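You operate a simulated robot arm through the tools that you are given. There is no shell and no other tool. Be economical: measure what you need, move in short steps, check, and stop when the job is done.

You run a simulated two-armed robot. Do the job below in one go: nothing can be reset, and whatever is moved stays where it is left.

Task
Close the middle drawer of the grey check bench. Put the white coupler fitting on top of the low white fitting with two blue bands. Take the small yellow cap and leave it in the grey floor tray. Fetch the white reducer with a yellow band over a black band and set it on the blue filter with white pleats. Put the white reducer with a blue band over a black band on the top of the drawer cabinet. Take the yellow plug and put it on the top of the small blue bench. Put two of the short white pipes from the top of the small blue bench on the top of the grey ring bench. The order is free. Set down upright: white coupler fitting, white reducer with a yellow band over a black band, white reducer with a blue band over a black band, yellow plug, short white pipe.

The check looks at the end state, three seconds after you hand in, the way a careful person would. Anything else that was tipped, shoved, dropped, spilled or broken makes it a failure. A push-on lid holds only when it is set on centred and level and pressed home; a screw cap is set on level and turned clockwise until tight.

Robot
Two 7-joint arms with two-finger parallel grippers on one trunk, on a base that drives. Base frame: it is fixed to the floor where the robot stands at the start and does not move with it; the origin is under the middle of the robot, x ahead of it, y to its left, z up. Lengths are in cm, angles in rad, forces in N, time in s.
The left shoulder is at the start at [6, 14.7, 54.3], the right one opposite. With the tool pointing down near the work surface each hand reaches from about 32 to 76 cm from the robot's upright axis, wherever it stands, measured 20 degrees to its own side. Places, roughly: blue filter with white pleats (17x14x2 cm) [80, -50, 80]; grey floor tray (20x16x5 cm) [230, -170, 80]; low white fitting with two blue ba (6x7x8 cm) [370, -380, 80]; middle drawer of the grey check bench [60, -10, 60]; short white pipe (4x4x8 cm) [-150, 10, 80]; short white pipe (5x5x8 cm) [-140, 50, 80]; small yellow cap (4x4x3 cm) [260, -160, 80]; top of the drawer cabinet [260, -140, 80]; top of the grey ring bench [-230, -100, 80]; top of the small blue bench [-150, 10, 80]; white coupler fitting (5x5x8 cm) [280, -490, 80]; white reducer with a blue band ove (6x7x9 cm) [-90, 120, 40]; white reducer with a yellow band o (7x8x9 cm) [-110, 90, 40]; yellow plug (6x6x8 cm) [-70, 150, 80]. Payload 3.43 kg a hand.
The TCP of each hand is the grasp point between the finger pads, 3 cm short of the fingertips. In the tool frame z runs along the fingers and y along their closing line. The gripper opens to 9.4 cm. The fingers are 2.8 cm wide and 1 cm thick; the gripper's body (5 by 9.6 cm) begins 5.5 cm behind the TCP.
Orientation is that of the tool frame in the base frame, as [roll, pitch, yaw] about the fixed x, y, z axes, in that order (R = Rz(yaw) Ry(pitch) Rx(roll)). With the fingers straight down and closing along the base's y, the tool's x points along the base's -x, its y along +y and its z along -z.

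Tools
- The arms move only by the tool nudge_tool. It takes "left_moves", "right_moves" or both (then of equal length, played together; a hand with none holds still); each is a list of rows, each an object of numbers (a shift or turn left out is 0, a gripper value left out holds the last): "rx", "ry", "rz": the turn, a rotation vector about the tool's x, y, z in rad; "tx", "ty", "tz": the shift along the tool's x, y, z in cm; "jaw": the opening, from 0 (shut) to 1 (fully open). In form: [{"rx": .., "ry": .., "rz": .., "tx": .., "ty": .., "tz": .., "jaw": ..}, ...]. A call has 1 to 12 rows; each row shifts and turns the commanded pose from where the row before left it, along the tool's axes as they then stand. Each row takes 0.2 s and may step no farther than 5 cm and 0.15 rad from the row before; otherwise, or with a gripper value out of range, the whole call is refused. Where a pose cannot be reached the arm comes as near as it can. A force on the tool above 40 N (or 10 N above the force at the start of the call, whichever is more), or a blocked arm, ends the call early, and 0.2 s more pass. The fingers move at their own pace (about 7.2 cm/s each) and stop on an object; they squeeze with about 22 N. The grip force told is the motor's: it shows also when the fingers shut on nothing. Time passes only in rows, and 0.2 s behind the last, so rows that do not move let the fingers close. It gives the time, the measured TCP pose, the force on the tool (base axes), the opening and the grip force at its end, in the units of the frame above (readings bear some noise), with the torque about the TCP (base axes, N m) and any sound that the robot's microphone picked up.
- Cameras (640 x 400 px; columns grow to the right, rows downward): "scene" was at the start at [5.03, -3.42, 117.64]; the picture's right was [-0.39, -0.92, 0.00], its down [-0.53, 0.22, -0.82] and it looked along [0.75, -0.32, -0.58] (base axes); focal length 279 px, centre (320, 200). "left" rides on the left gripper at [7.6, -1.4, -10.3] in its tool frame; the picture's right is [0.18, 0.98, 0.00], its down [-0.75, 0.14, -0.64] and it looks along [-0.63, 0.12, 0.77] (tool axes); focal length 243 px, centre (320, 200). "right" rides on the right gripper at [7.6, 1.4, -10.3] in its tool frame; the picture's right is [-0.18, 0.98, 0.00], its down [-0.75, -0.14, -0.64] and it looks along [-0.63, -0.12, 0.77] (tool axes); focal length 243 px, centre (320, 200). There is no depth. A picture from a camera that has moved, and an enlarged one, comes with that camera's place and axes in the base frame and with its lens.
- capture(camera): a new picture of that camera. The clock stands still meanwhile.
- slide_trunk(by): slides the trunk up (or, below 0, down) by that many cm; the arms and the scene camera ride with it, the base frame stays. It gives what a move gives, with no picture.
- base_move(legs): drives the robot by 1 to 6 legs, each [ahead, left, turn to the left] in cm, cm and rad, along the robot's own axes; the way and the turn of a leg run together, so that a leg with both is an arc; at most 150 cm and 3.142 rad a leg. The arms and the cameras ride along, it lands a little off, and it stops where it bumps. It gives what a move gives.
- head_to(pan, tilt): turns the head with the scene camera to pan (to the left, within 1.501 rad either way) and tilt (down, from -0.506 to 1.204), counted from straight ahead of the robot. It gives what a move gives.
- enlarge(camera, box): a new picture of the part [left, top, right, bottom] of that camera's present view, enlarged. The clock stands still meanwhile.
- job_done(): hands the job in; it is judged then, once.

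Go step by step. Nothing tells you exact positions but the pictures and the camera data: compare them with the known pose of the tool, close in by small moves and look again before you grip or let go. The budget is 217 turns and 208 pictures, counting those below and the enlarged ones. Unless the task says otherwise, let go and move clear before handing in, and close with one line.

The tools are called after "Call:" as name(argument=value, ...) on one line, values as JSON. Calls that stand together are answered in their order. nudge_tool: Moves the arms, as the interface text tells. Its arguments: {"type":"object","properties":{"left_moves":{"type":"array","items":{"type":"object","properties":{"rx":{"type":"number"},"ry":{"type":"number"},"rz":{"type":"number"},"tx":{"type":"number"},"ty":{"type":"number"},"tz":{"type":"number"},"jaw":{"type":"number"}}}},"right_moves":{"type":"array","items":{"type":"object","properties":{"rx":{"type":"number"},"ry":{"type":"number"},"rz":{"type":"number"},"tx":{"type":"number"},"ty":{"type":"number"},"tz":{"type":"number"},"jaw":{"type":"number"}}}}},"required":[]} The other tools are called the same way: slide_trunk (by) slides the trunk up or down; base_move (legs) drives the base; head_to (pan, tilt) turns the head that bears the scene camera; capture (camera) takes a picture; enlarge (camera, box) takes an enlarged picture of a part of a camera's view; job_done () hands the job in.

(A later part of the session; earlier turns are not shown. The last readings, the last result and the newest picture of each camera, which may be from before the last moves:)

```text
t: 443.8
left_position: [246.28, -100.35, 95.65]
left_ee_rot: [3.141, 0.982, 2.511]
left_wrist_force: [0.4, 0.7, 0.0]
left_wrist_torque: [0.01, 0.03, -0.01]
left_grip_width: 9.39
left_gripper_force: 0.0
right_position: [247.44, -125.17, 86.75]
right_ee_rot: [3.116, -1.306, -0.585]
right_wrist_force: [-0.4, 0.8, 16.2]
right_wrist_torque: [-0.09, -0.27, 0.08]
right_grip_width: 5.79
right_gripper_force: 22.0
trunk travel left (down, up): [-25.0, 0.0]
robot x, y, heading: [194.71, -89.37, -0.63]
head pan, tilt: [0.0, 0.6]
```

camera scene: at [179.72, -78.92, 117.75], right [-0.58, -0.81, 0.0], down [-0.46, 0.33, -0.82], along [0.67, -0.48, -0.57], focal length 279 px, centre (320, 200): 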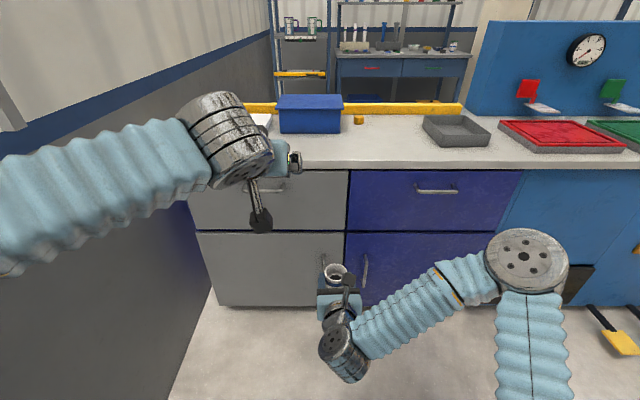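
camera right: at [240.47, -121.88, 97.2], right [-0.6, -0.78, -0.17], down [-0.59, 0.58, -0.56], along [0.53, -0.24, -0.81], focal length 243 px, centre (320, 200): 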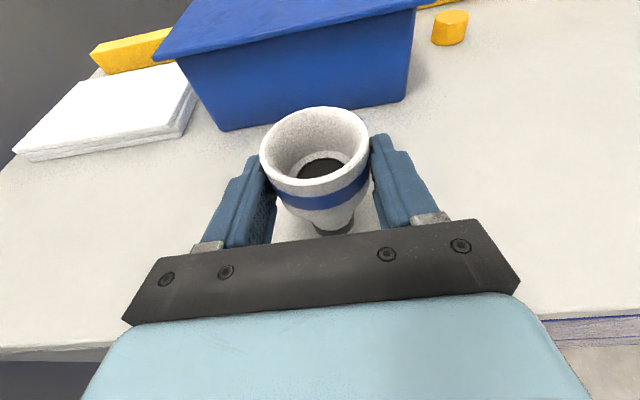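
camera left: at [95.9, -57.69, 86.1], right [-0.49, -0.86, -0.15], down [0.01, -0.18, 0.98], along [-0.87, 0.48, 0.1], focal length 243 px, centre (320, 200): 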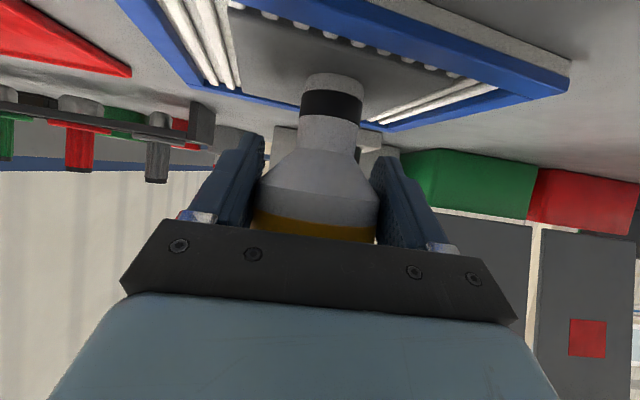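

Contact. Ease, open, withdraw.

Call:
nudge_tool(right_moves=[{"tx": 0.1}, {"jaw": 0.95}, {}, {}, {"tz": -2.4, "tx": -0.66}, {"tz": -3.13, "tx": -0.86}, {"tz": -3.13, "tx": -0.86}, {"tz": -3.13, "tx": -0.86}])

Call:
capture(camera="right")

```text
t: 445.6
left_position: [246.44, -100.44, 95.51]
left_ee_rot: [-3.141, 0.981, 2.513]
left_wrist_force: [0.3, -0.4, 0.5]
left_wrist_torque: [-0.03, 0.0, 0.03]
left_grip_width: 9.41
left_gripper_force: 0.1
right_position: [237.7, -118.23, 87.04]
right_ee_rot: [3.115, -1.301, -0.583]
right_wrist_force: [-0.5, 0.3, -0.2]
right_wrist_torque: [-0.05, 0.0, 0.01]
right_grip_width: 8.94
right_gripper_force: 0.1
trunk travel left (down, up): [-25.0, 0.0]
robot x, y, heading: [194.73, -89.59, -0.632]
head pan, tilt: [0.0, 0.6]
```

```text
50 pictures are left
camera right: at [230.52, -114.9, 97.08], right [-0.6, -0.78, -0.17], down [-0.59, 0.58, -0.56], along [0.53, -0.23, -0.81], focal length 243 px, centre (320, 200)
```

right: 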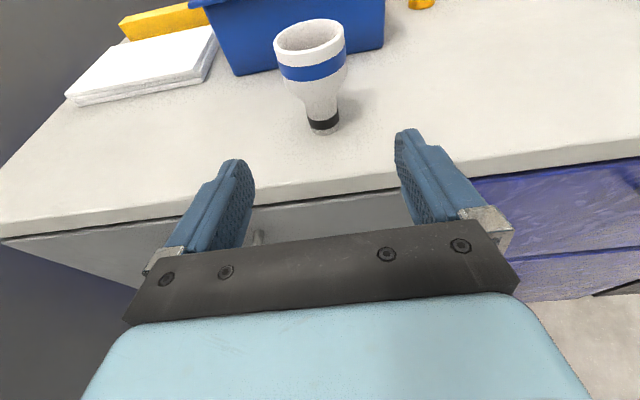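

Reducer is in place. Next the yellow cap at ≈(260.5, -155.5): raise, shift right, tip the gripper down, and drive closer.

Call:
nudge_tool(right_moves=[{"tz": -0.9, "tx": 3.2}, {"tz": -0.9, "tx": 3.2, "ty": 3}, {"tz": -0.9, "tx": 3.2, "ty": 3}, {"ty": 4.5}, {"ty": 4.5, "ry": -0.126}, {"ty": 1.6, "ry": -0.126}, {"ry": -0.126}, {"ry": -0.126}, {"ry": -0.126, "jaw": 0.7}])

Call:
base_move(legs=[[15, 0, 0]])

Call:
capture(camera="right")

```text
t: 447.6
left_position: [246.34, -100.43, 95.54]
left_ee_rot: [-3.141, 0.981, 2.51]
left_wrist_force: [-0.5, -0.4, -0.3]
left_wrist_torque: [-0.02, -0.01, 0.0]
left_grip_width: 9.4
left_gripper_force: 0.1
right_position: [228.13, -131.71, 96.78]
right_ee_rot: [3.133, -0.671, -0.605]
right_wrist_force: [0.6, -0.2, -0.4]
right_wrist_torque: [0.0, 0.03, 0.03]
right_grip_width: 6.59
right_gripper_force: 0.1
trunk travel left (down, up): [-25.0, 0.0]
robot x, y, heading: [194.77, -89.53, -0.63]
head pan, tilt: [0.0, 0.6]
```

```text
t: 448.9
left_position: [258.23, -109.1, 95.6]
left_ee_rot: [3.141, 0.981, 2.514]
left_wrist_force: [0.0, 0.4, 1.5]
left_wrist_torque: [0.0, -0.04, 0.01]
left_grip_width: 9.41
left_gripper_force: 0.0
right_position: [240.04, -140.45, 96.82]
right_ee_rot: [3.134, -0.669, -0.603]
right_wrist_force: [-0.2, 0.2, 0.2]
right_wrist_torque: [0.05, -0.02, -0.01]
right_grip_width: 6.56
right_gripper_force: 0.0
trunk travel left (down, up): [-25.0, 0.0]
robot x, y, heading: [206.31, -97.85, -0.632]
head pan, tilt: [0.0, 0.6]
```

```text
49 pictures are left
camera right: at [239.04, -141.3, 109.51], right [-0.68, -0.72, -0.11], down [-0.73, 0.68, 0.03], along [0.05, 0.1, -0.99], focal length 243 px, centre (320, 200)
```

right: 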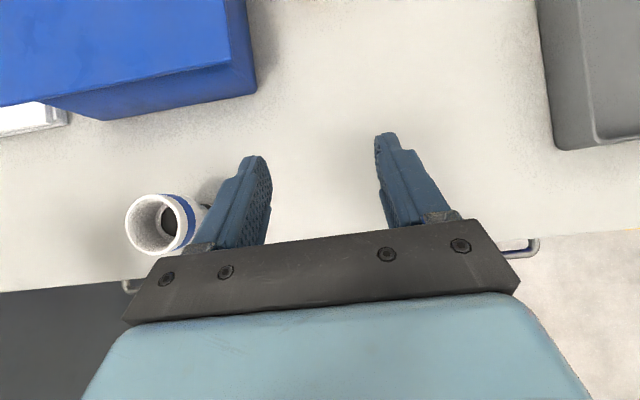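

Call:
nudge_tool(right_moves=[{"tz": 3.0, "tx": 2.4, "ty": 0.14}, {"tz": 3.0, "tx": 2.4, "ty": 0.14}, {"tz": 3.0, "tx": 2.0, "ty": 0.14}, {"tz": 3.2, "tx": 1.8, "ty": 0.14}, {"tz": 3.2, "tx": 1.8, "ty": 0.14}])

Call:
capture(camera="right")

```text
t: 450.1
left_position: [258.19, -109.18, 95.71]
left_ee_rot: [-3.141, 0.981, 2.511]
left_wrist_force: [-0.4, -0.5, 0.2]
left_wrist_torque: [-0.02, 0.01, -0.01]
left_grip_width: 9.38
left_gripper_force: 0.1
right_position: [254.32, -151.07, 91.14]
right_ee_rot: [3.131, -0.673, -0.603]
right_wrist_force: [-1.2, -0.1, 0.2]
right_wrist_torque: [0.02, -0.01, 0.0]
right_grip_width: 6.58
right_gripper_force: 0.1
trunk travel left (down, up): [-25.0, 0.0]
robot x, y, heading: [206.04, -98.65, -0.629]
head pan, tilt: [0.0, 0.6]
```

```text
48 pictures are left
camera right: at [253.35, -152.08, 103.98], right [-0.68, -0.72, -0.11], down [-0.73, 0.68, 0.03], along [0.05, 0.1, -0.99], focal length 243 px, centre (320, 200)
```

right: 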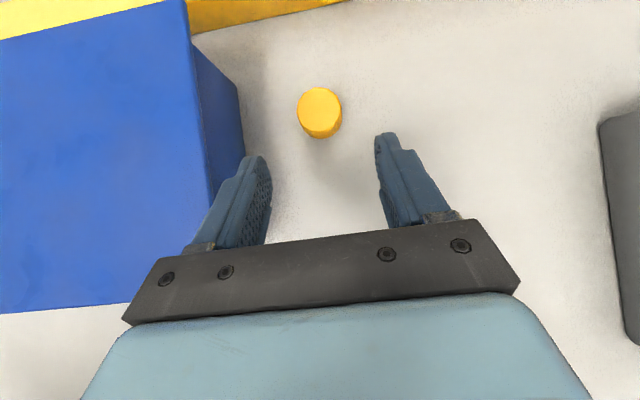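

Cap centred ahead, box 7 cm to the left. Move in along the tool axis.

Call:
nudge_tool(right_moves=[{"tz": 3.1, "ty": 0.1}, {"tz": 3.1, "ty": 0.1}, {"tz": 2.2}, {"tz": 0.9}])

Call:
capture(camera="right")

```text
t: 451.1
left_position: [258.32, -109.11, 95.65]
left_ee_rot: [-3.141, 0.981, 2.514]
left_wrist_force: [0.6, 0.3, -0.1]
left_wrist_torque: [-0.01, 0.02, -0.03]
left_grip_width: 9.41
left_gripper_force: 0.1
right_position: [258.82, -154.77, 83.93]
right_ee_rot: [3.132, -0.673, -0.604]
right_wrist_force: [0.1, -1.0, -0.2]
right_wrist_torque: [-0.01, -0.01, 0.04]
right_grip_width: 6.59
right_gripper_force: 0.2
trunk travel left (down, up): [-25.0, 0.0]
robot x, y, heading: [206.53, -98.29, -0.627]
head pan, tilt: [0.0, 0.6]
```

```text
47 pictures are left
camera right: at [257.79, -155.69, 96.57], right [-0.68, -0.72, -0.11], down [-0.73, 0.68, 0.03], along [0.05, 0.1, -0.99], focal length 243 px, centre (320, 200)
```

right: 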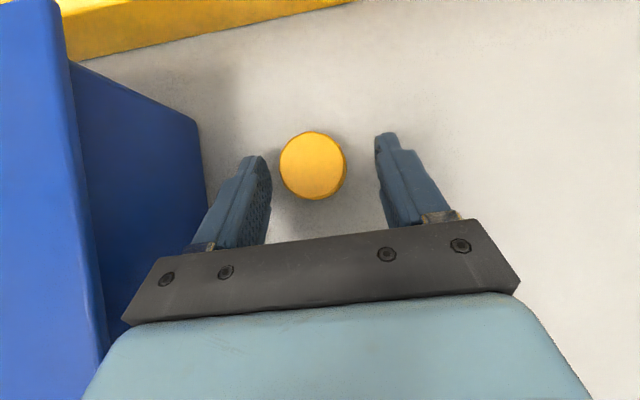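

Between the fingers. Close and lift.

Call:
nudge_tool(right_moves=[{"jaw": 0}, {}, {}, {}, {"tz": -2.6, "tx": 2.07}, {"tz": -2.6, "tx": 2.07}, {"tz": -2.6, "tx": 2.07}])

Call:
capture(camera="right")

```text
t: 452.7
left_position: [258.26, -109.17, 95.5]
left_ee_rot: [-3.141, 0.98, 2.514]
left_wrist_force: [0.6, -0.3, 0.2]
left_wrist_torque: [0.0, 0.0, -0.02]
left_grip_width: 9.42
left_gripper_force: 0.0
right_position: [256.51, -153.07, 90.9]
right_ee_rot: [3.13, -0.669, -0.605]
right_wrist_force: [0.0, 0.4, -1.4]
right_wrist_torque: [-0.02, 0.02, -0.01]
right_grip_width: 4.06
right_gripper_force: 21.4
right hand out of reach, approached as far as the arm can: row 6, 7
trunk travel left (down, up): [-25.0, 0.0]
robot x, y, heading: [206.36, -98.24, -0.63]
head pan, tilt: [0.0, 0.6]
```

```text
46 pictures are left
camera right: at [255.43, -153.97, 103.69], right [-0.68, -0.72, -0.11], down [-0.73, 0.68, 0.03], along [0.05, 0.1, -0.99], focal length 243 px, centre (320, 200)
```

right: 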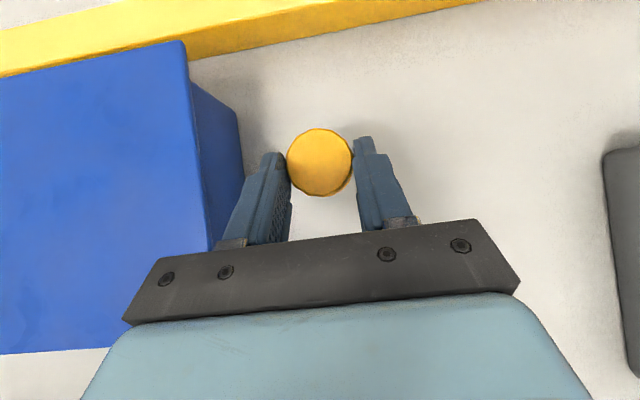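

Cap held. Raise both hands a bit, then shift the base right and back so the cap comes over the grey tray.

Call:
nudge_tool(left_moves=[{"tz": -2.3, "tx": -3.45}, {"tz": -2.3, "tx": -3.45}, {"tz": -2.3, "tx": -3.45}], right_moves=[{"tz": -2.2, "tx": -0.5}, {"tz": -2.2, "tx": -0.5}, {"tz": -1.5, "tx": 0.5}])

Call:
base_move(legs=[[-5, -30, 0]])

Call:
capture(camera="right")

```text
t: 453.5
left_position: [258.23, -109.33, 108.16]
left_ee_rot: [3.141, 0.981, 2.513]
left_wrist_force: [-1.2, 0.5, -0.6]
left_wrist_torque: [-0.02, -0.01, 0.03]
left_grip_width: 9.4
left_gripper_force: 0.0
right_position: [253.26, -150.59, 95.31]
right_ee_rot: [3.132, -0.671, -0.603]
right_wrist_force: [-0.5, -0.7, -1.0]
right_wrist_torque: [0.0, -0.01, -0.01]
right_grip_width: 4.04
right_gripper_force: 21.9
trunk travel left (down, up): [-25.0, 0.0]
robot x, y, heading: [206.3, -98.2, -0.624]
head pan, tilt: [0.0, 0.6]
```

```text
t: 455.6
left_position: [236.33, -130.75, 108.18]
left_ee_rot: [-3.141, 0.981, 2.518]
left_wrist_force: [0.2, 0.0, -0.4]
left_wrist_torque: [0.01, -0.01, -0.02]
left_grip_width: 9.4
left_gripper_force: 0.1
right_position: [231.68, -171.99, 95.28]
right_ee_rot: [3.13, -0.669, -0.598]
right_wrist_force: [-0.1, -0.5, -1.0]
right_wrist_torque: [0.03, 0.0, 0.0]
right_grip_width: 4.04
right_gripper_force: 21.7
trunk travel left (down, up): [-25.0, 0.0]
robot x, y, heading: [184.57, -119.86, -0.624]
head pan, tilt: [0.0, 0.6]
```

```text
45 pictures are left
camera right: at [230.65, -173.06, 108.01], right [-0.68, -0.73, -0.11], down [-0.73, 0.68, 0.03], along [0.05, 0.1, -0.99], focal length 243 px, centre (320, 200)
```

right: 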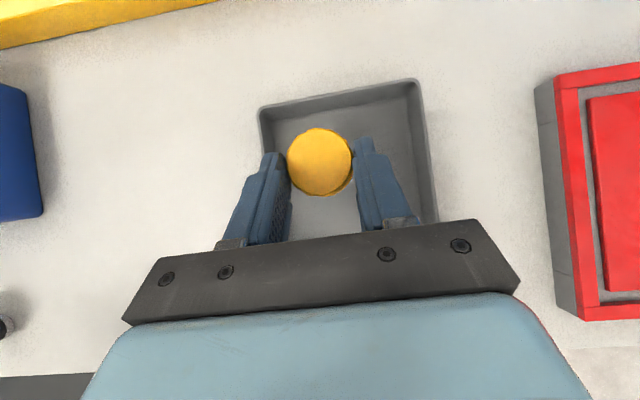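

Cap is over the tray. Lower into it.

Call:
nudge_tool(right_moves=[{"tz": 2.0, "tx": -1.6}, {"tz": 2.0, "tx": -1.6}, {"tz": 2.0, "tx": -1.6}, {"tz": 1.6, "tx": -1.25}])

Call:
nudge_tool(right_moves=[{"tz": 0.2, "tx": -0.15}, {"tz": 0.2, "tx": -0.15}, {"tz": 0.2, "tx": -0.15}])

Call:
capture(camera="right")

```text
t: 456.6
left_position: [236.33, -130.77, 108.23]
left_ee_rot: [3.14, 0.98, 2.518]
left_wrist_force: [-0.1, 0.1, 0.5]
left_wrist_torque: [-0.02, 0.01, 0.0]
left_grip_width: 9.4
left_gripper_force: 0.2
right_position: [231.49, -172.14, 85.48]
right_ee_rot: [3.133, -0.673, -0.598]
right_wrist_force: [-1.1, 0.0, -0.9]
right_wrist_torque: [0.06, -0.02, -0.03]
right_grip_width: 4.07
right_gripper_force: 21.8
trunk travel left (down, up): [-25.0, 0.0]
robot x, y, heading: [184.43, -119.74, -0.625]
head pan, tilt: [0.0, 0.6]
```

```text
t: 457.4
left_position: [236.38, -130.78, 108.2]
left_ee_rot: [3.141, 0.981, 2.52]
left_wrist_force: [0.5, 0.4, 0.3]
left_wrist_torque: [-0.01, 0.01, -0.01]
left_grip_width: 9.4
left_gripper_force: 0.0
right_position: [231.73, -172.1, 84.76]
right_ee_rot: [3.134, -0.67, -0.597]
right_wrist_force: [-0.2, -0.2, 0.2]
right_wrist_torque: [-0.03, -0.01, 0.0]
right_grip_width: 4.03
right_gripper_force: 22.2
trunk travel left (down, up): [-25.0, 0.0]
robot x, y, heading: [184.33, -119.62, -0.625]
head pan, tilt: [0.0, 0.6]
```

```text
44 pictures are left
camera right: at [230.62, -173.1, 97.46], right [-0.68, -0.73, -0.11], down [-0.73, 0.68, 0.03], along [0.05, 0.1, -0.99], focal length 243 px, centre (320, 200)
```

right: 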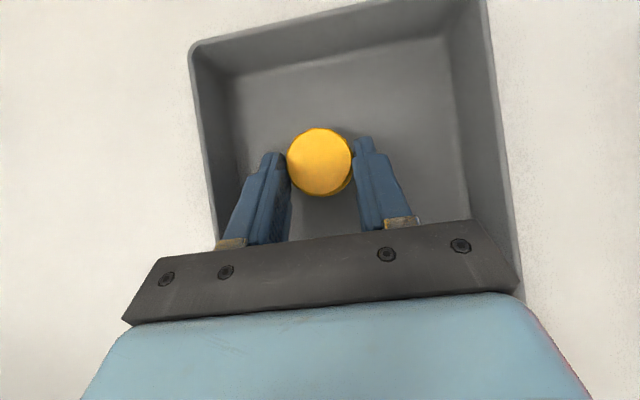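

Inside the tray. Lower a touch more, release, and lift out.

Call:
nudge_tool(right_moves=[{"tz": 0.2, "tx": -0.15}, {"tz": 0.16, "tx": -0.12}, {"jaw": 0.6}, {}, {"tz": -2.4, "tx": 1.9}, {"tz": -2.4, "tx": 1.9}, {"tz": -2.4, "tx": 1.9}, {"tz": -2.4, "tx": 1.9}])

Call:
capture(camera="right")

```text
t: 459.2
left_position: [236.36, -130.75, 108.3]
left_ee_rot: [-3.14, 0.981, 2.519]
left_wrist_force: [0.0, -0.8, -0.3]
left_wrist_torque: [0.01, 0.02, -0.01]
left_grip_width: 9.41
left_gripper_force: 0.0
right_position: [231.58, -171.85, 96.44]
right_ee_rot: [3.131, -0.668, -0.596]
right_wrist_force: [0.5, -0.1, 0.1]
right_wrist_torque: [0.02, -0.05, 0.03]
right_grip_width: 5.64
right_gripper_force: 0.0
trunk travel left (down, up): [-25.0, 0.0]
robot x, y, heading: [184.11, -120.06, -0.624]
head pan, tilt: [0.0, 0.6]
```

```text
43 pictures are left
camera right: at [230.56, -172.91, 109.27], right [-0.68, -0.73, -0.11], down [-0.73, 0.68, 0.03], along [0.05, 0.1, -0.99], focal length 243 px, centre (320, 200)
```

right: 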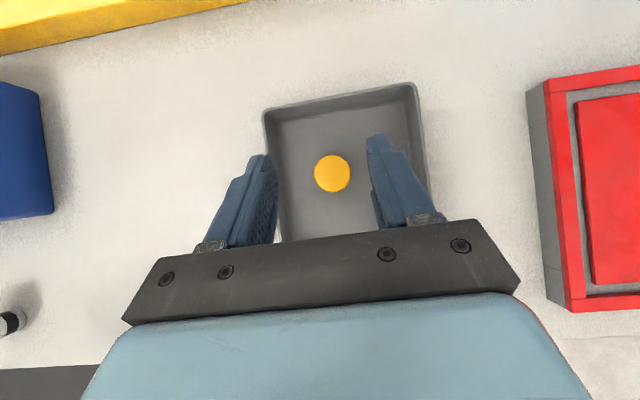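

Cap lies in the tray. Now to the last item: drive out of this aisle and further along the main aisle.

Call:
base_move(legs=[[-26, 0, 0], [0, 0, -1.585], [130, 0, 0], [130, 0, 0], [120, 0, 0], [0, 0, 1.565]])

Call:
head_to(pan=0.3, tilt=0.25)

Call:
capture(camera="scene")

```text
t: 486.7
left_position: [0.27, -424.34, 108.27]
left_ee_rot: [-3.141, 0.981, 2.566]
left_wrist_force: [0.1, -0.1, -0.5]
left_wrist_torque: [0.03, 0.01, 0.02]
left_grip_width: 9.4
left_gripper_force: 0.0
right_position: [-2.7, -465.74, 96.47]
right_ee_rot: [3.133, -0.671, -0.552]
right_wrist_force: [-1.0, -0.5, 0.3]
right_wrist_torque: [0.01, -0.03, 0.0]
right_grip_width: 5.64
right_gripper_force: 0.2
trunk travel left (down, up): [-25.0, 0.0]
robot x, y, heading: [-52.31, -416.26, -0.577]
head pan, tilt: [0.0, 0.6]
```

```text
t: 487.5
left_position: [0.2, -424.36, 108.14]
left_ee_rot: [-3.141, 0.981, 2.564]
left_wrist_force: [0.4, 1.0, -0.4]
left_wrist_torque: [0.01, 0.03, -0.01]
left_grip_width: 9.4
left_gripper_force: 0.1
right_position: [-2.62, -465.74, 96.6]
right_ee_rot: [3.133, -0.668, -0.551]
right_wrist_force: [-0.3, 0.5, 0.7]
right_wrist_torque: [0.0, -0.01, 0.02]
right_grip_width: 5.64
right_gripper_force: 0.0
trunk travel left (down, up): [-25.0, 0.0]
robot x, y, heading: [-52.23, -415.66, -0.579]
head pan, tilt: [0.3, 0.25]
```

```text
42 pictures are left
camera scene: at [-45.75, -416.77, 120.96], right [-0.27, -0.96, 0.0], down [-0.24, 0.07, -0.97], along [0.93, -0.27, -0.25], focal length 279 px, centre (320, 200)
```

scene: 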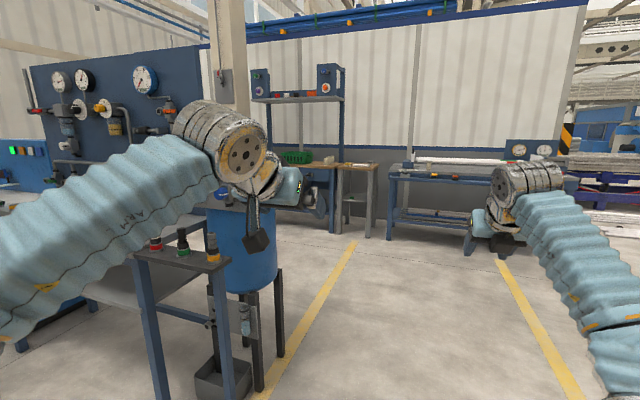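

Call:
enlarge(camera="scene", box=[240, 120, 460, 240])

```text
2.91 times, centred on (350, 180) of scene
camera zoom: at [-45.75, -416.77, 120.96], right [-0.27, -0.96, 0.0], down [-0.24, 0.07, -0.97], along [0.93, -0.27, -0.25], focal length 812 px, centre (233, 258)
```

zoom: 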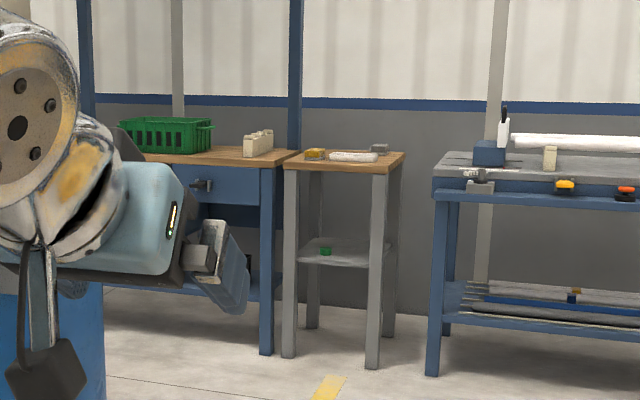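

The workbench with wood top and green crate ahead-left should carry the coupler. Drive up to it and strafe left.

Call:
base_move(legs=[[0, 0, -0.065], [105, 0, 0], [98, 0, 0], [0, 125, 0]])

Call:
head_to(pan=0.2, tilt=0.45)

Call:
capture(camera="scene")

```text
t: 504.2
left_position: [238.81, -440.39, 108.25]
left_ee_rot: [3.14, 0.979, 2.558]
left_wrist_force: [-0.2, 0.7, 0.5]
left_wrist_torque: [0.01, 0.0, -0.03]
left_grip_width: 9.4
left_gripper_force: 0.1
right_position: [235.54, -481.75, 96.54]
right_ee_rot: [3.134, -0.671, -0.558]
right_wrist_force: [0.3, -0.2, -0.5]
right_wrist_torque: [0.01, 0.02, 0.0]
right_grip_width: 5.64
right_gripper_force: 0.1
trunk travel left (down, up): [-25.0, 0.0]
robot x, y, heading: [186.38, -431.87, -0.58]
head pan, tilt: [0.3, 0.25]
```

```text
t: 505.0
left_position: [238.76, -440.48, 108.25]
left_ee_rot: [-3.141, 0.981, 2.559]
left_wrist_force: [0.3, 0.9, 1.0]
left_wrist_torque: [0.0, -0.02, 0.04]
left_grip_width: 9.41
left_gripper_force: 0.0
right_position: [235.57, -481.75, 96.54]
right_ee_rot: [3.131, -0.671, -0.556]
right_wrist_force: [1.3, 0.3, 0.3]
right_wrist_torque: [-0.01, 0.0, 0.0]
right_grip_width: 5.65
right_gripper_force: 0.0
trunk travel left (down, up): [-25.0, 0.0]
robot x, y, heading: [186.7, -431.68, -0.582]
head pan, tilt: [0.201, 0.45]
```

```text
40 pictures are left
camera scene: at [192.44, -433.37, 119.11], right [-0.37, -0.93, 0.0], down [-0.4, 0.16, -0.9], along [0.84, -0.34, -0.43], focal length 279 px, centre (320, 200)
```

scene: 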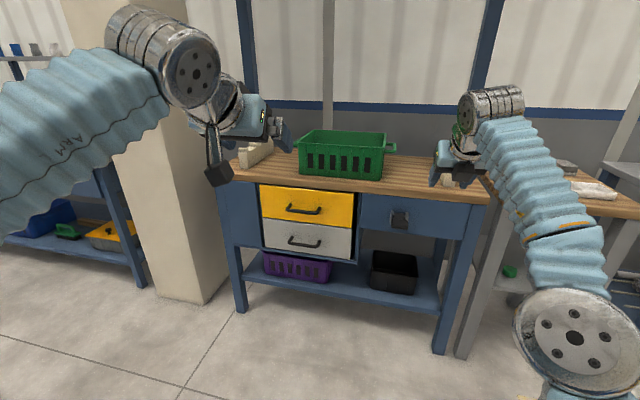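

Call:
enlarge(camera="scene", box=[220, 110, 500, 230])

Call:
capture(camera="right")

```text
2.29 times, centred on (360, 170) of scene
camera zoom: at [192.44, -433.37, 119.11], right [-0.37, -0.93, 0.0], down [-0.4, 0.16, -0.9], along [0.84, -0.34, -0.43], focal length 638 px, centre (229, 269)
```

zoom: 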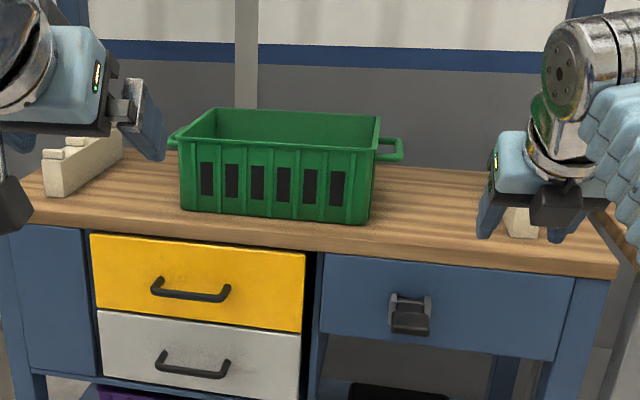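

```text
38 pictures are left
camera right: at [234.68, -482.79, 109.29], right [-0.65, -0.75, -0.11], down [-0.76, 0.65, 0.03], along [0.04, 0.1, -0.99], focal length 243 px, centre (320, 200)
```

right: 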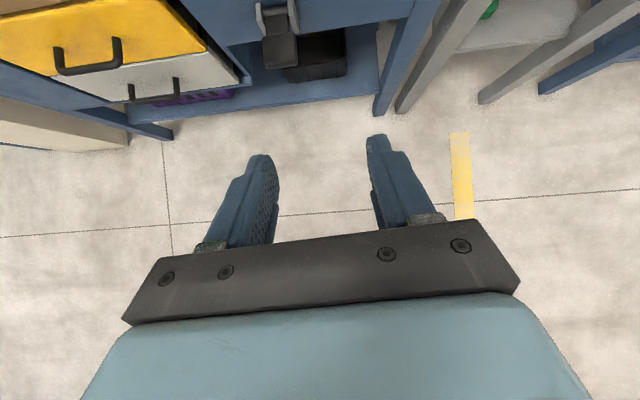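

The coupler's listed spot falls within the green crate. I'll look into it from above with the right hand camera.

Call:
nudge_tool(right_moves=[{"tz": -3.5, "tx": -0.4}, {"tz": -3.5, "tx": -0.4}, {"tz": -3.5, "tx": -0.4}, {"tz": -3.5, "tx": -0.4}])

Call:
base_move(legs=[[0, 21, -0.06], [26, 0, 0]])

Call:
capture(camera="right")

Call:
capture(camera="scene")

```text
t: 506.0
left_position: [238.8, -440.38, 108.27]
left_ee_rot: [3.141, 0.981, 2.56]
left_wrist_force: [-0.6, -0.8, -0.1]
left_wrist_torque: [0.02, 0.0, 0.01]
left_grip_width: 9.41
left_gripper_force: 0.0
right_position: [226.86, -476.15, 106.47]
right_ee_rot: [3.132, -0.669, -0.559]
right_wrist_force: [0.4, -0.6, 0.1]
right_wrist_torque: [-0.01, -0.02, 0.01]
right_grip_width: 5.66
right_gripper_force: 0.1
right hand out of reach, approached as far as the arm can: row 4
trunk travel left (down, up): [-25.0, 0.0]
robot x, y, heading: [186.27, -431.38, -0.582]
head pan, tilt: [0.201, 0.45]
```

```text
t: 509.1
left_position: [271.48, -440.15, 108.26]
left_ee_rot: [3.141, 0.98, 2.512]
left_wrist_force: [-0.3, 0.3, 0.0]
left_wrist_torque: [-0.01, -0.01, -0.01]
left_grip_width: 9.43
left_gripper_force: 0.1
right_position: [258.09, -475.21, 106.4]
right_ee_rot: [3.134, -0.67, -0.606]
right_wrist_force: [0.3, 0.5, -0.7]
right_wrist_torque: [-0.01, 0.0, 0.03]
right_grip_width: 5.64
right_gripper_force: 0.0
trunk travel left (down, up): [-25.0, 0.0]
robot x, y, heading: [219.68, -428.94, -0.626]
head pan, tilt: [0.201, 0.45]
```

```text
37 pictures are left
camera right: at [257.09, -476.12, 119.13], right [-0.68, -0.72, -0.11], down [-0.73, 0.68, 0.03], along [0.05, 0.1, -0.99], focal length 243 px, centre (320, 200)
```

right: 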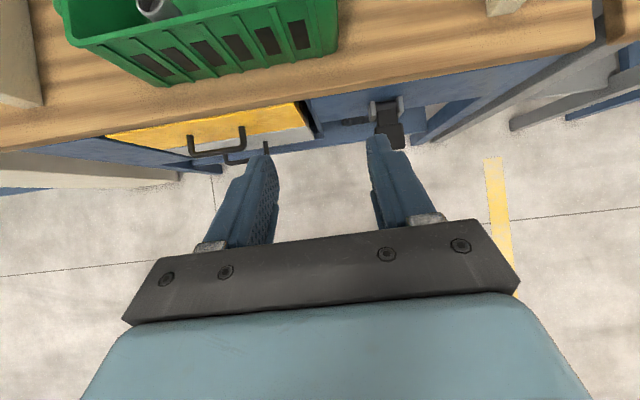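

```text
36 pictures are left
camera scene: at [225.44, -431.01, 119.1], right [-0.42, -0.91, 0.0], down [-0.4, 0.18, -0.9], along [0.82, -0.37, -0.44], focal length 279 px, centre (320, 200)
```

scene: 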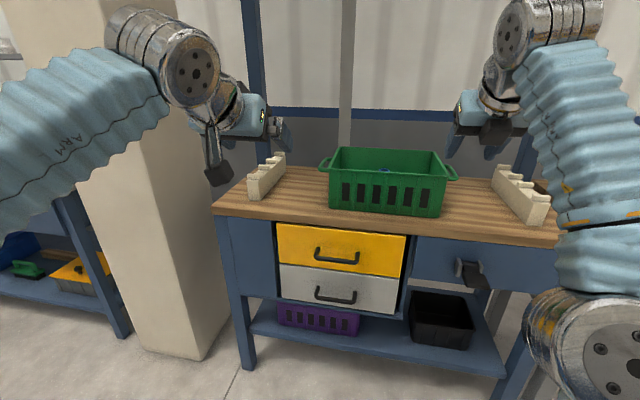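

Something white stands in the crate. Move 22 cm closer to look straight down into it.

Call:
base_move(legs=[[22, 0, 0]])

Call:
capture(camera="right")

```text
t: 510.8
left_position: [289.4, -453.51, 108.24]
left_ee_rot: [-3.141, 0.98, 2.511]
left_wrist_force: [-0.3, -0.2, 0.1]
left_wrist_torque: [-0.03, -0.01, 0.02]
left_grip_width: 9.41
left_gripper_force: 0.1
right_position: [275.78, -488.43, 106.38]
right_ee_rot: [3.131, -0.67, -0.608]
right_wrist_force: [0.4, 1.1, -0.6]
right_wrist_torque: [0.0, 0.0, 0.03]
right_grip_width: 5.65
right_gripper_force: 0.0
trunk travel left (down, up): [-25.0, 0.0]
robot x, y, heading: [237.64, -442.12, -0.63]
head pan, tilt: [0.201, 0.45]
```

```text
35 pictures are left
camera right: at [274.86, -489.4, 119.13], right [-0.68, -0.72, -0.11], down [-0.73, 0.69, 0.03], along [0.05, 0.1, -0.99], focal length 243 px, centre (320, 200)
```

right: 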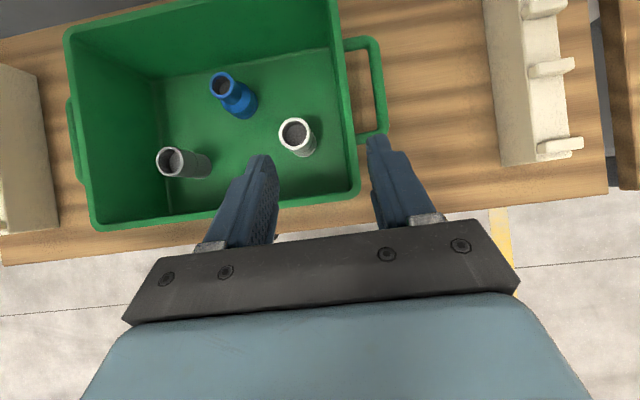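

The white coupler stands in the crate's right-front part at ≈(285.2, -490.2). Steepen the gripper, set height just above the rim (z≈92), and drive 14 cm closer.

Call:
nudge_tool(right_moves=[{"tz": 0.63, "tx": -2.93, "ty": -1.4, "jaw": 0.8}, {"tz": 0.63, "tx": -2.93, "ty": -1.4}, {"tz": 0.63, "tx": -2.93, "ty": -1.4}, {"ry": -0.123}, {"ry": -0.123}, {"ry": -0.123}])

Call:
base_move(legs=[[14, 0, 0]])

Call:
capture(camera="right")

```text
t: 512.2
left_position: [289.31, -453.47, 108.18]
left_ee_rot: [-3.141, 0.982, 2.508]
left_wrist_force: [-0.2, -0.1, 0.7]
left_wrist_torque: [0.03, 0.01, 0.04]
left_grip_width: 9.39
left_gripper_force: 0.1
right_position: [273.57, -481.71, 99.39]
right_ee_rot: [3.134, -0.298, -0.611]
right_wrist_force: [-0.5, 0.6, -0.1]
right_wrist_torque: [0.03, -0.01, -0.01]
right_grip_width: 7.53
right_gripper_force: 0.0
trunk travel left (down, up): [-25.0, 0.0]
robot x, y, heading: [237.5, -442.01, -0.633]
head pan, tilt: [0.201, 0.45]
```

```text
t: 513.5
left_position: [300.45, -461.65, 108.25]
left_ee_rot: [3.141, 0.981, 2.509]
left_wrist_force: [-0.2, 0.2, -0.3]
left_wrist_torque: [0.0, 0.02, 0.01]
left_grip_width: 9.39
left_gripper_force: 0.0
right_position: [284.69, -489.9, 99.35]
right_ee_rot: [3.133, -0.304, -0.611]
right_wrist_force: [-0.4, 0.9, -0.1]
right_wrist_torque: [-0.04, 0.0, 0.03]
right_grip_width: 7.51
right_gripper_force: 0.1
trunk travel left (down, up): [-25.0, 0.0]
robot x, y, heading: [248.8, -450.21, -0.631]
head pan, tilt: [0.201, 0.45]
```

```text
34 pictures are left
camera right: at [287.45, -493.52, 111.36], right [-0.71, -0.7, -0.05], down [-0.66, 0.64, 0.39], along [-0.24, 0.31, -0.92], focal length 243 px, centre (320, 200)
```

right: 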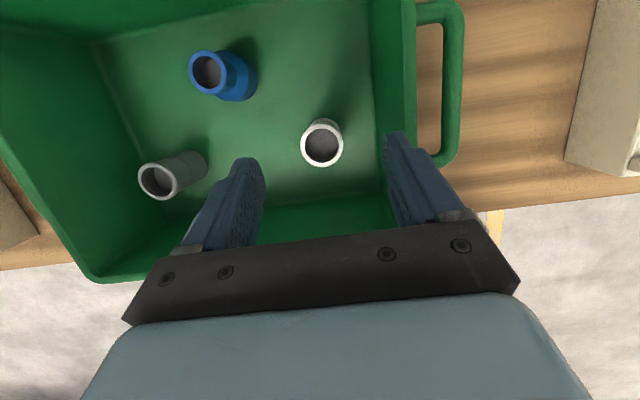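

The coupler is centred but the crate's right wall is only 5 cm from it. Narrow the jaw to 6.4 cm, nudge left 0.6, and descend halfway.

Call:
nudge_tool(right_moves=[{"ty": -0.6, "tx": 0.5, "tz": 0.15, "jaw": 0.68}, {"tz": 1.9, "tx": -0.59}, {"tz": 1.9, "tx": -0.59}, {"tz": 1.9, "tx": -0.59}])

Call:
capture(camera="right")

```text
t: 514.5
left_position: [300.44, -461.66, 108.24]
left_ee_rot: [-3.141, 0.983, 2.507]
left_wrist_force: [-0.3, -0.2, -0.4]
left_wrist_torque: [0.0, 0.02, -0.02]
left_grip_width: 9.39
left_gripper_force: 0.0
right_position: [285.58, -489.63, 93.55]
right_ee_rot: [3.133, -0.303, -0.609]
right_wrist_force: [0.0, -0.3, 0.4]
right_wrist_torque: [-0.01, 0.0, -0.01]
right_grip_width: 6.39
right_gripper_force: 0.0
trunk travel left (down, up): [-25.0, 0.0]
robot x, y, heading: [248.85, -450.36, -0.63]
head pan, tilt: [0.201, 0.45]
```

```text
33 pictures are left
camera right: at [288.39, -493.31, 105.45], right [-0.71, -0.7, -0.05], down [-0.66, 0.64, 0.39], along [-0.24, 0.31, -0.92], focal length 243 px, centre (320, 200)
```

right: 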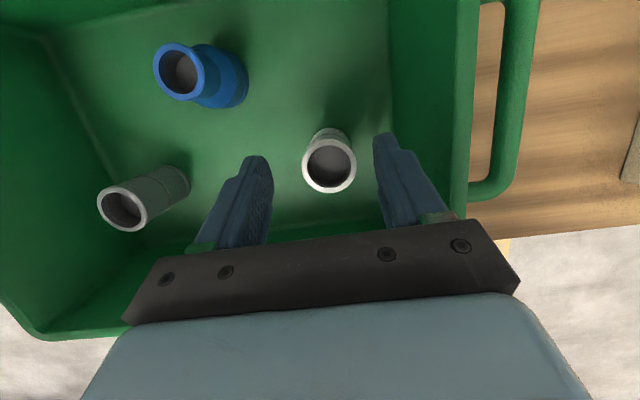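

Clear of the wall. Continue down around the coupler.

Call:
nudge_tool(right_moves=[{"tz": 1.5, "tx": -0.46, "ty": 0.2}, {"tz": 1.5, "tx": -0.46}, {"tz": 1.5, "tx": -0.46}, {"tz": 1.4, "tx": -0.43}])

Call:
capture(camera="right")

```text
t: 515.5
left_position: [300.57, -461.78, 108.26]
left_ee_rot: [3.141, 0.981, 2.507]
left_wrist_force: [-0.2, -1.2, -0.4]
left_wrist_torque: [-0.02, 0.01, 0.0]
left_grip_width: 9.41
left_gripper_force: 0.1
right_position: [285.36, -489.8, 87.18]
right_ee_rot: [3.132, -0.302, -0.611]
right_wrist_force: [0.3, 0.4, -0.5]
right_wrist_torque: [-0.01, 0.0, -0.01]
right_grip_width: 6.41
right_gripper_force: 0.1
trunk travel left (down, up): [-25.0, 0.0]
robot x, y, heading: [248.53, -450.32, -0.635]
head pan, tilt: [0.201, 0.45]
```

```text
32 pictures are left
camera right: at [288.11, -493.46, 99.21], right [-0.71, -0.7, -0.05], down [-0.66, 0.64, 0.39], along [-0.24, 0.31, -0.92], focal length 243 px, centre (320, 200)
```

right: 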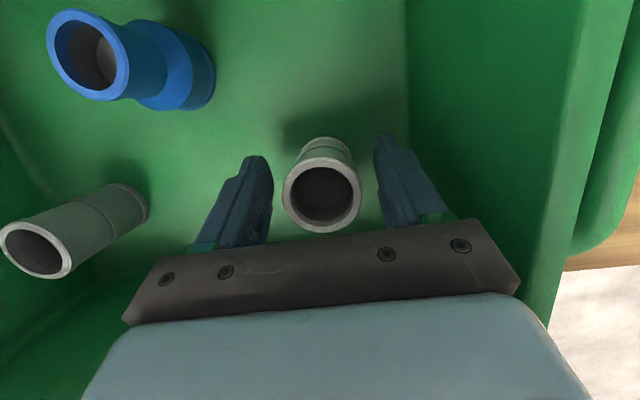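

The coupler's top is lower than assumed (≈85.7). Go 3 cm lower and 0.9 back, then grip.

Call:
nudge_tool(right_moves=[{"tz": 1.45, "tx": -0.92}, {"tz": 1.45, "tx": -0.92}, {"jaw": 0}, {}, {}, {}])

Call:
capture(camera="right")

```text
t: 516.9
left_position: [300.45, -461.6, 108.24]
left_ee_rot: [-3.141, 0.982, 2.507]
left_wrist_force: [0.3, 0.1, 0.6]
left_wrist_torque: [0.03, -0.01, 0.01]
left_grip_width: 9.39
left_gripper_force: 0.1
right_position: [284.46, -489.37, 83.95]
right_ee_rot: [3.132, -0.302, -0.611]
right_wrist_force: [0.2, 0.7, 0.0]
right_wrist_torque: [-0.01, 0.01, 0.02]
right_grip_width: 4.42
right_gripper_force: 22.1
trunk travel left (down, up): [-25.0, 0.0]
robot x, y, heading: [248.52, -450.25, -0.631]
head pan, tilt: [0.201, 0.45]
```

```text
31 pictures are left
camera right: at [287.28, -493.02, 95.86], right [-0.71, -0.7, -0.05], down [-0.66, 0.64, 0.39], along [-0.24, 0.31, -0.92], focal length 243 px, centre (320, 200)
```

right: 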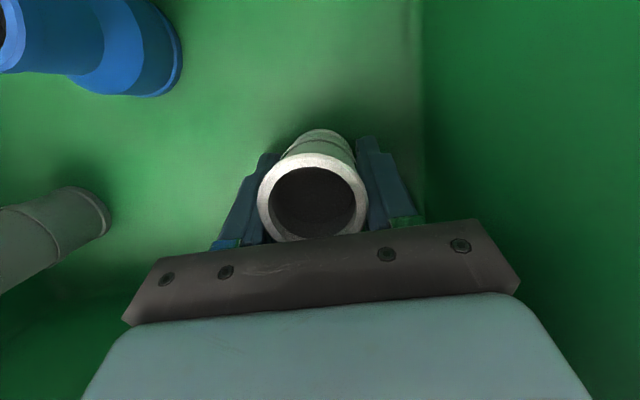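

Gripped (4.4 cm). Lift straight up out of the crate.

Call:
nudge_tool(right_moves=[{"tz": -2.87, "tx": 0.885}, {"tz": -2.87, "tx": 0.885}, {"tz": -2.87, "tx": 0.885}, {"tz": -2.87, "tx": 0.885}, {"tz": -2.87, "tx": 0.885}])

Call:
capture(camera="right")

```text
t: 518.1
left_position: [300.48, -461.66, 108.24]
left_ee_rot: [-3.141, 0.983, 2.508]
left_wrist_force: [0.3, -0.3, -0.3]
left_wrist_torque: [-0.03, 0.02, 0.03]
left_grip_width: 9.37
left_gripper_force: 0.0
right_position: [284.71, -489.3, 99.14]
right_ee_rot: [3.133, -0.3, -0.613]
right_wrist_force: [-0.6, 0.2, 0.0]
right_wrist_torque: [0.05, -0.01, -0.02]
right_grip_width: 4.43
right_gripper_force: 21.7
trunk travel left (down, up): [-25.0, 0.0]
robot x, y, heading: [248.65, -450.14, -0.634]
head pan, tilt: [0.201, 0.45]
```

```text
30 pictures are left
camera right: at [287.48, -492.92, 111.13], right [-0.71, -0.7, -0.05], down [-0.66, 0.64, 0.39], along [-0.24, 0.31, -0.92], focal length 243 px, centre (320, 200)
```

right: 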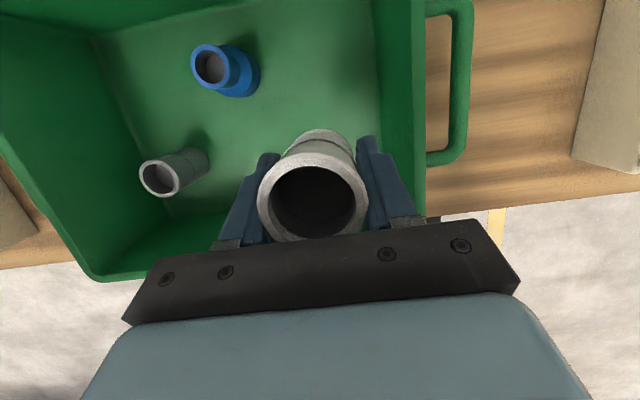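

Clear of the rim. Raise a bit more, back off, and strafe left toward the low white fitting.

Call:
nudge_tool(right_moves=[{"tz": -1.4, "tx": 0.43}])

Call:
base_move(legs=[[-50, 0, 0], [0, 110, 0]])

Call:
head_to(pan=0.1, tilt=0.4)

Call:
capture(camera="scene")

```text
t: 518.5
left_position: [300.54, -461.69, 108.31]
left_ee_rot: [3.141, 0.982, 2.508]
left_wrist_force: [-0.1, -0.6, 0.0]
left_wrist_torque: [-0.01, 0.0, 0.0]
left_grip_width: 9.37
left_gripper_force: 0.1
right_position: [284.66, -489.27, 100.52]
right_ee_rot: [3.131, -0.301, -0.61]
right_wrist_force: [-0.8, -1.3, -0.3]
right_wrist_torque: [0.03, 0.01, 0.0]
right_grip_width: 4.45
right_gripper_force: 22.2
trunk travel left (down, up): [-25.0, 0.0]
robot x, y, heading: [248.76, -450.33, -0.629]
head pan, tilt: [0.201, 0.45]
```

```text
t: 526.7
left_position: [323.74, -341.4, 108.42]
left_ee_rot: [-3.141, 0.98, 2.529]
left_wrist_force: [-0.2, -0.3, 1.1]
left_wrist_torque: [0.0, -0.01, 0.0]
left_grip_width: 9.41
left_gripper_force: 0.0
right_position: [308.37, -369.22, 100.48]
right_ee_rot: [3.135, -0.301, -0.593]
right_wrist_force: [-0.5, 0.4, 0.5]
right_wrist_torque: [0.03, -0.05, -0.02]
right_grip_width: 4.42
right_gripper_force: 21.7
trunk travel left (down, up): [-25.0, 0.0]
robot x, y, heading: [271.67, -330.99, -0.619]
head pan, tilt: [0.201, 0.45]
```

```text
t: 527.4
left_position: [323.78, -341.51, 108.17]
left_ee_rot: [3.14, 0.981, 2.527]
left_wrist_force: [-0.9, -0.1, 0.1]
left_wrist_torque: [-0.03, -0.04, 0.01]
left_grip_width: 9.4
left_gripper_force: 0.0
right_position: [308.47, -369.3, 100.54]
right_ee_rot: [3.132, -0.303, -0.593]
right_wrist_force: [0.3, -0.1, -0.1]
right_wrist_torque: [-0.01, 0.01, 0.01]
right_grip_width: 4.42
right_gripper_force: 22.1
trunk travel left (down, up): [-25.0, 0.0]
robot x, y, heading: [271.59, -330.77, -0.615]
head pan, tilt: [0.099, 0.4]
```

```text
29 pictures are left
camera scene: at [277.25, -333.73, 119.57], right [-0.49, -0.87, 0.0], down [-0.34, 0.19, -0.92], along [0.8, -0.45, -0.39], focal length 279 px, centre (320, 200)
```

scene: 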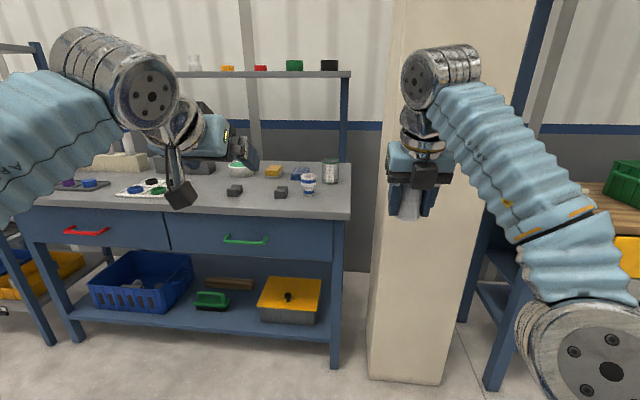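

The low white fitting with two blue bands stands at the bench's right end. Enlarge.

Call:
enlarge(camera="scene", box=[220, 145, 360, 225])

```text
4.57 times, centred on (290, 185) of scene
camera zoom: at [277.25, -333.73, 119.57], right [-0.49, -0.87, 0.0], down [-0.34, 0.19, -0.92], along [0.8, -0.45, -0.39], focal length 1277 px, centre (457, 269)
```

zoom: 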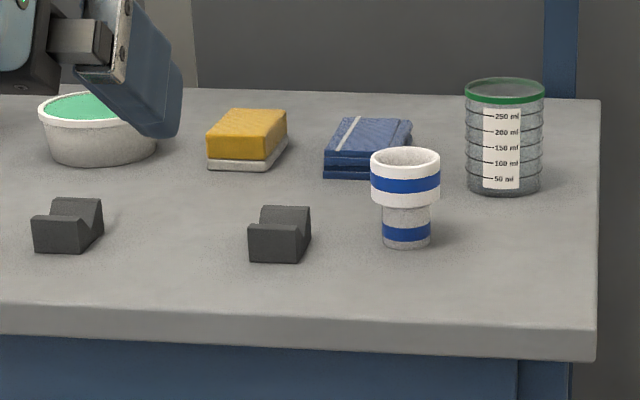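

Strafe left and move forward so the right hand approaches over the fitting; then check from above.

Call:
base_move(legs=[[0, 26, -0.02], [42, 0, 0]])

Call:
capture(camera="right")

```text
t: 531.4
left_position: [372.1, -346.31, 108.25]
left_ee_rot: [3.14, 0.98, 2.501]
left_wrist_force: [0.2, 0.4, -0.4]
left_wrist_torque: [0.02, -0.04, -0.04]
left_grip_width: 9.4
left_gripper_force: 0.1
right_position: [356.04, -373.96, 100.46]
right_ee_rot: [3.135, -0.302, -0.618]
right_wrist_force: [-0.7, 0.9, 0.1]
right_wrist_torque: [0.0, -0.02, 0.01]
right_grip_width: 4.4
right_gripper_force: 22.0
trunk travel left (down, up): [-25.0, 0.0]
robot x, y, heading: [320.14, -334.64, -0.64]
head pan, tilt: [0.099, 0.4]
```

```text
27 pictures are left
camera right: at [358.86, -377.55, 112.53], right [-0.71, -0.7, -0.05], down [-0.66, 0.65, 0.39], along [-0.24, 0.31, -0.92], focal length 243 px, centre (320, 200)
```

right: 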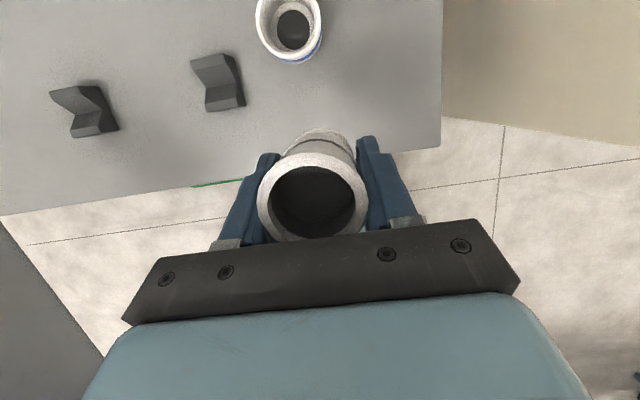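

Fitting top is visible just ahead (outer Ø6, socketed). It's 10.5 cm further and 1.4 left. Close in to just above it.

Call:
base_move(legs=[[6, 1.4, 0]])

Call:
capture(camera="right")

```text
t: 532.4
left_position: [377.95, -348.9, 108.28]
left_ee_rot: [3.141, 0.982, 2.504]
left_wrist_force: [0.4, -0.3, 0.0]
left_wrist_torque: [0.01, 0.03, -0.02]
left_grip_width: 9.4
left_gripper_force: 0.1
right_position: [361.8, -376.48, 100.46]
right_ee_rot: [3.133, -0.302, -0.617]
right_wrist_force: [-0.2, 0.3, 0.4]
right_wrist_torque: [0.01, -0.02, 0.0]
right_grip_width: 4.42
right_gripper_force: 21.8
trunk travel left (down, up): [-25.0, 0.0]
robot x, y, heading: [326.19, -337.32, -0.64]
head pan, tilt: [0.099, 0.4]
```

```text
26 pictures are left
camera right: at [364.62, -379.99, 112.52], right [-0.71, -0.7, -0.05], down [-0.66, 0.65, 0.39], along [-0.24, 0.31, -0.92], focal length 243 px, centre (320, 200)
```

right: 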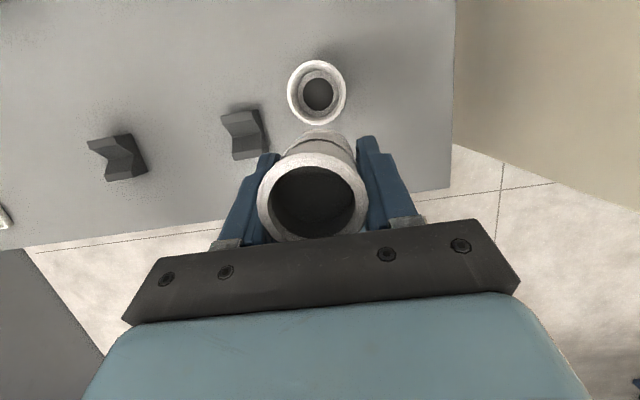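

Rim height ≈86, centre ≈(366.1, -379.3). Move 4.6 cm forward and down to leave about 2.5 cm.

Call:
nudge_tool(right_moves=[{"tz": 1.65, "tx": 0.7}, {"tz": 1.65, "tx": 0.7}, {"tz": 1.65, "tx": 0.7}, {"tz": 1.65, "tx": 0.67}])

Call:
capture(camera="right")

Call:
enlarge(camera="scene", box=[280, 120, 480, 280])

```text
t: 533.4
left_position: [377.86, -348.87, 108.28]
left_ee_rot: [-3.141, 0.98, 2.503]
left_wrist_force: [-0.8, -0.5, -0.9]
left_wrist_torque: [0.01, -0.02, -0.03]
left_grip_width: 9.38
left_gripper_force: 0.0
right_position: [365.62, -379.09, 94.88]
right_ee_rot: [3.133, -0.3, -0.617]
right_wrist_force: [0.6, 0.2, 0.1]
right_wrist_torque: [-0.02, -0.01, 0.01]
right_grip_width: 4.37
right_gripper_force: 22.1
trunk travel left (down, up): [-25.0, 0.0]
robot x, y, heading: [325.82, -337.3, -0.641]
head pan, tilt: [0.099, 0.4]
```

```text
25 pictures are left
camera right: at [368.36, -382.78, 106.85], right [-0.71, -0.7, -0.05], down [-0.66, 0.65, 0.39], along [-0.24, 0.31, -0.92], focal length 243 px, centre (320, 200)
```

right: 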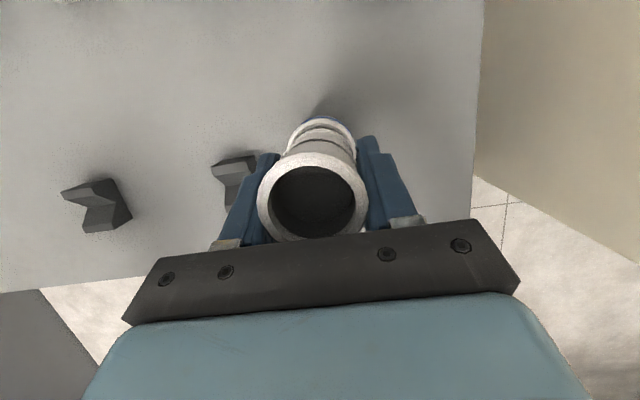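

```text
2.50 times, centred on (380, 200) of scene
camera zoom: at [331.56, -340.08, 119.57], right [-0.51, -0.86, 0.0], down [-0.33, 0.2, -0.92], along [0.79, -0.47, -0.39], focal length 698 px, centre (170, 200)
```

zoom: 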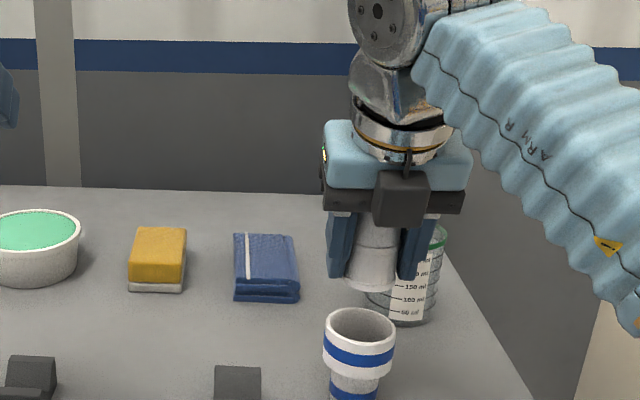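

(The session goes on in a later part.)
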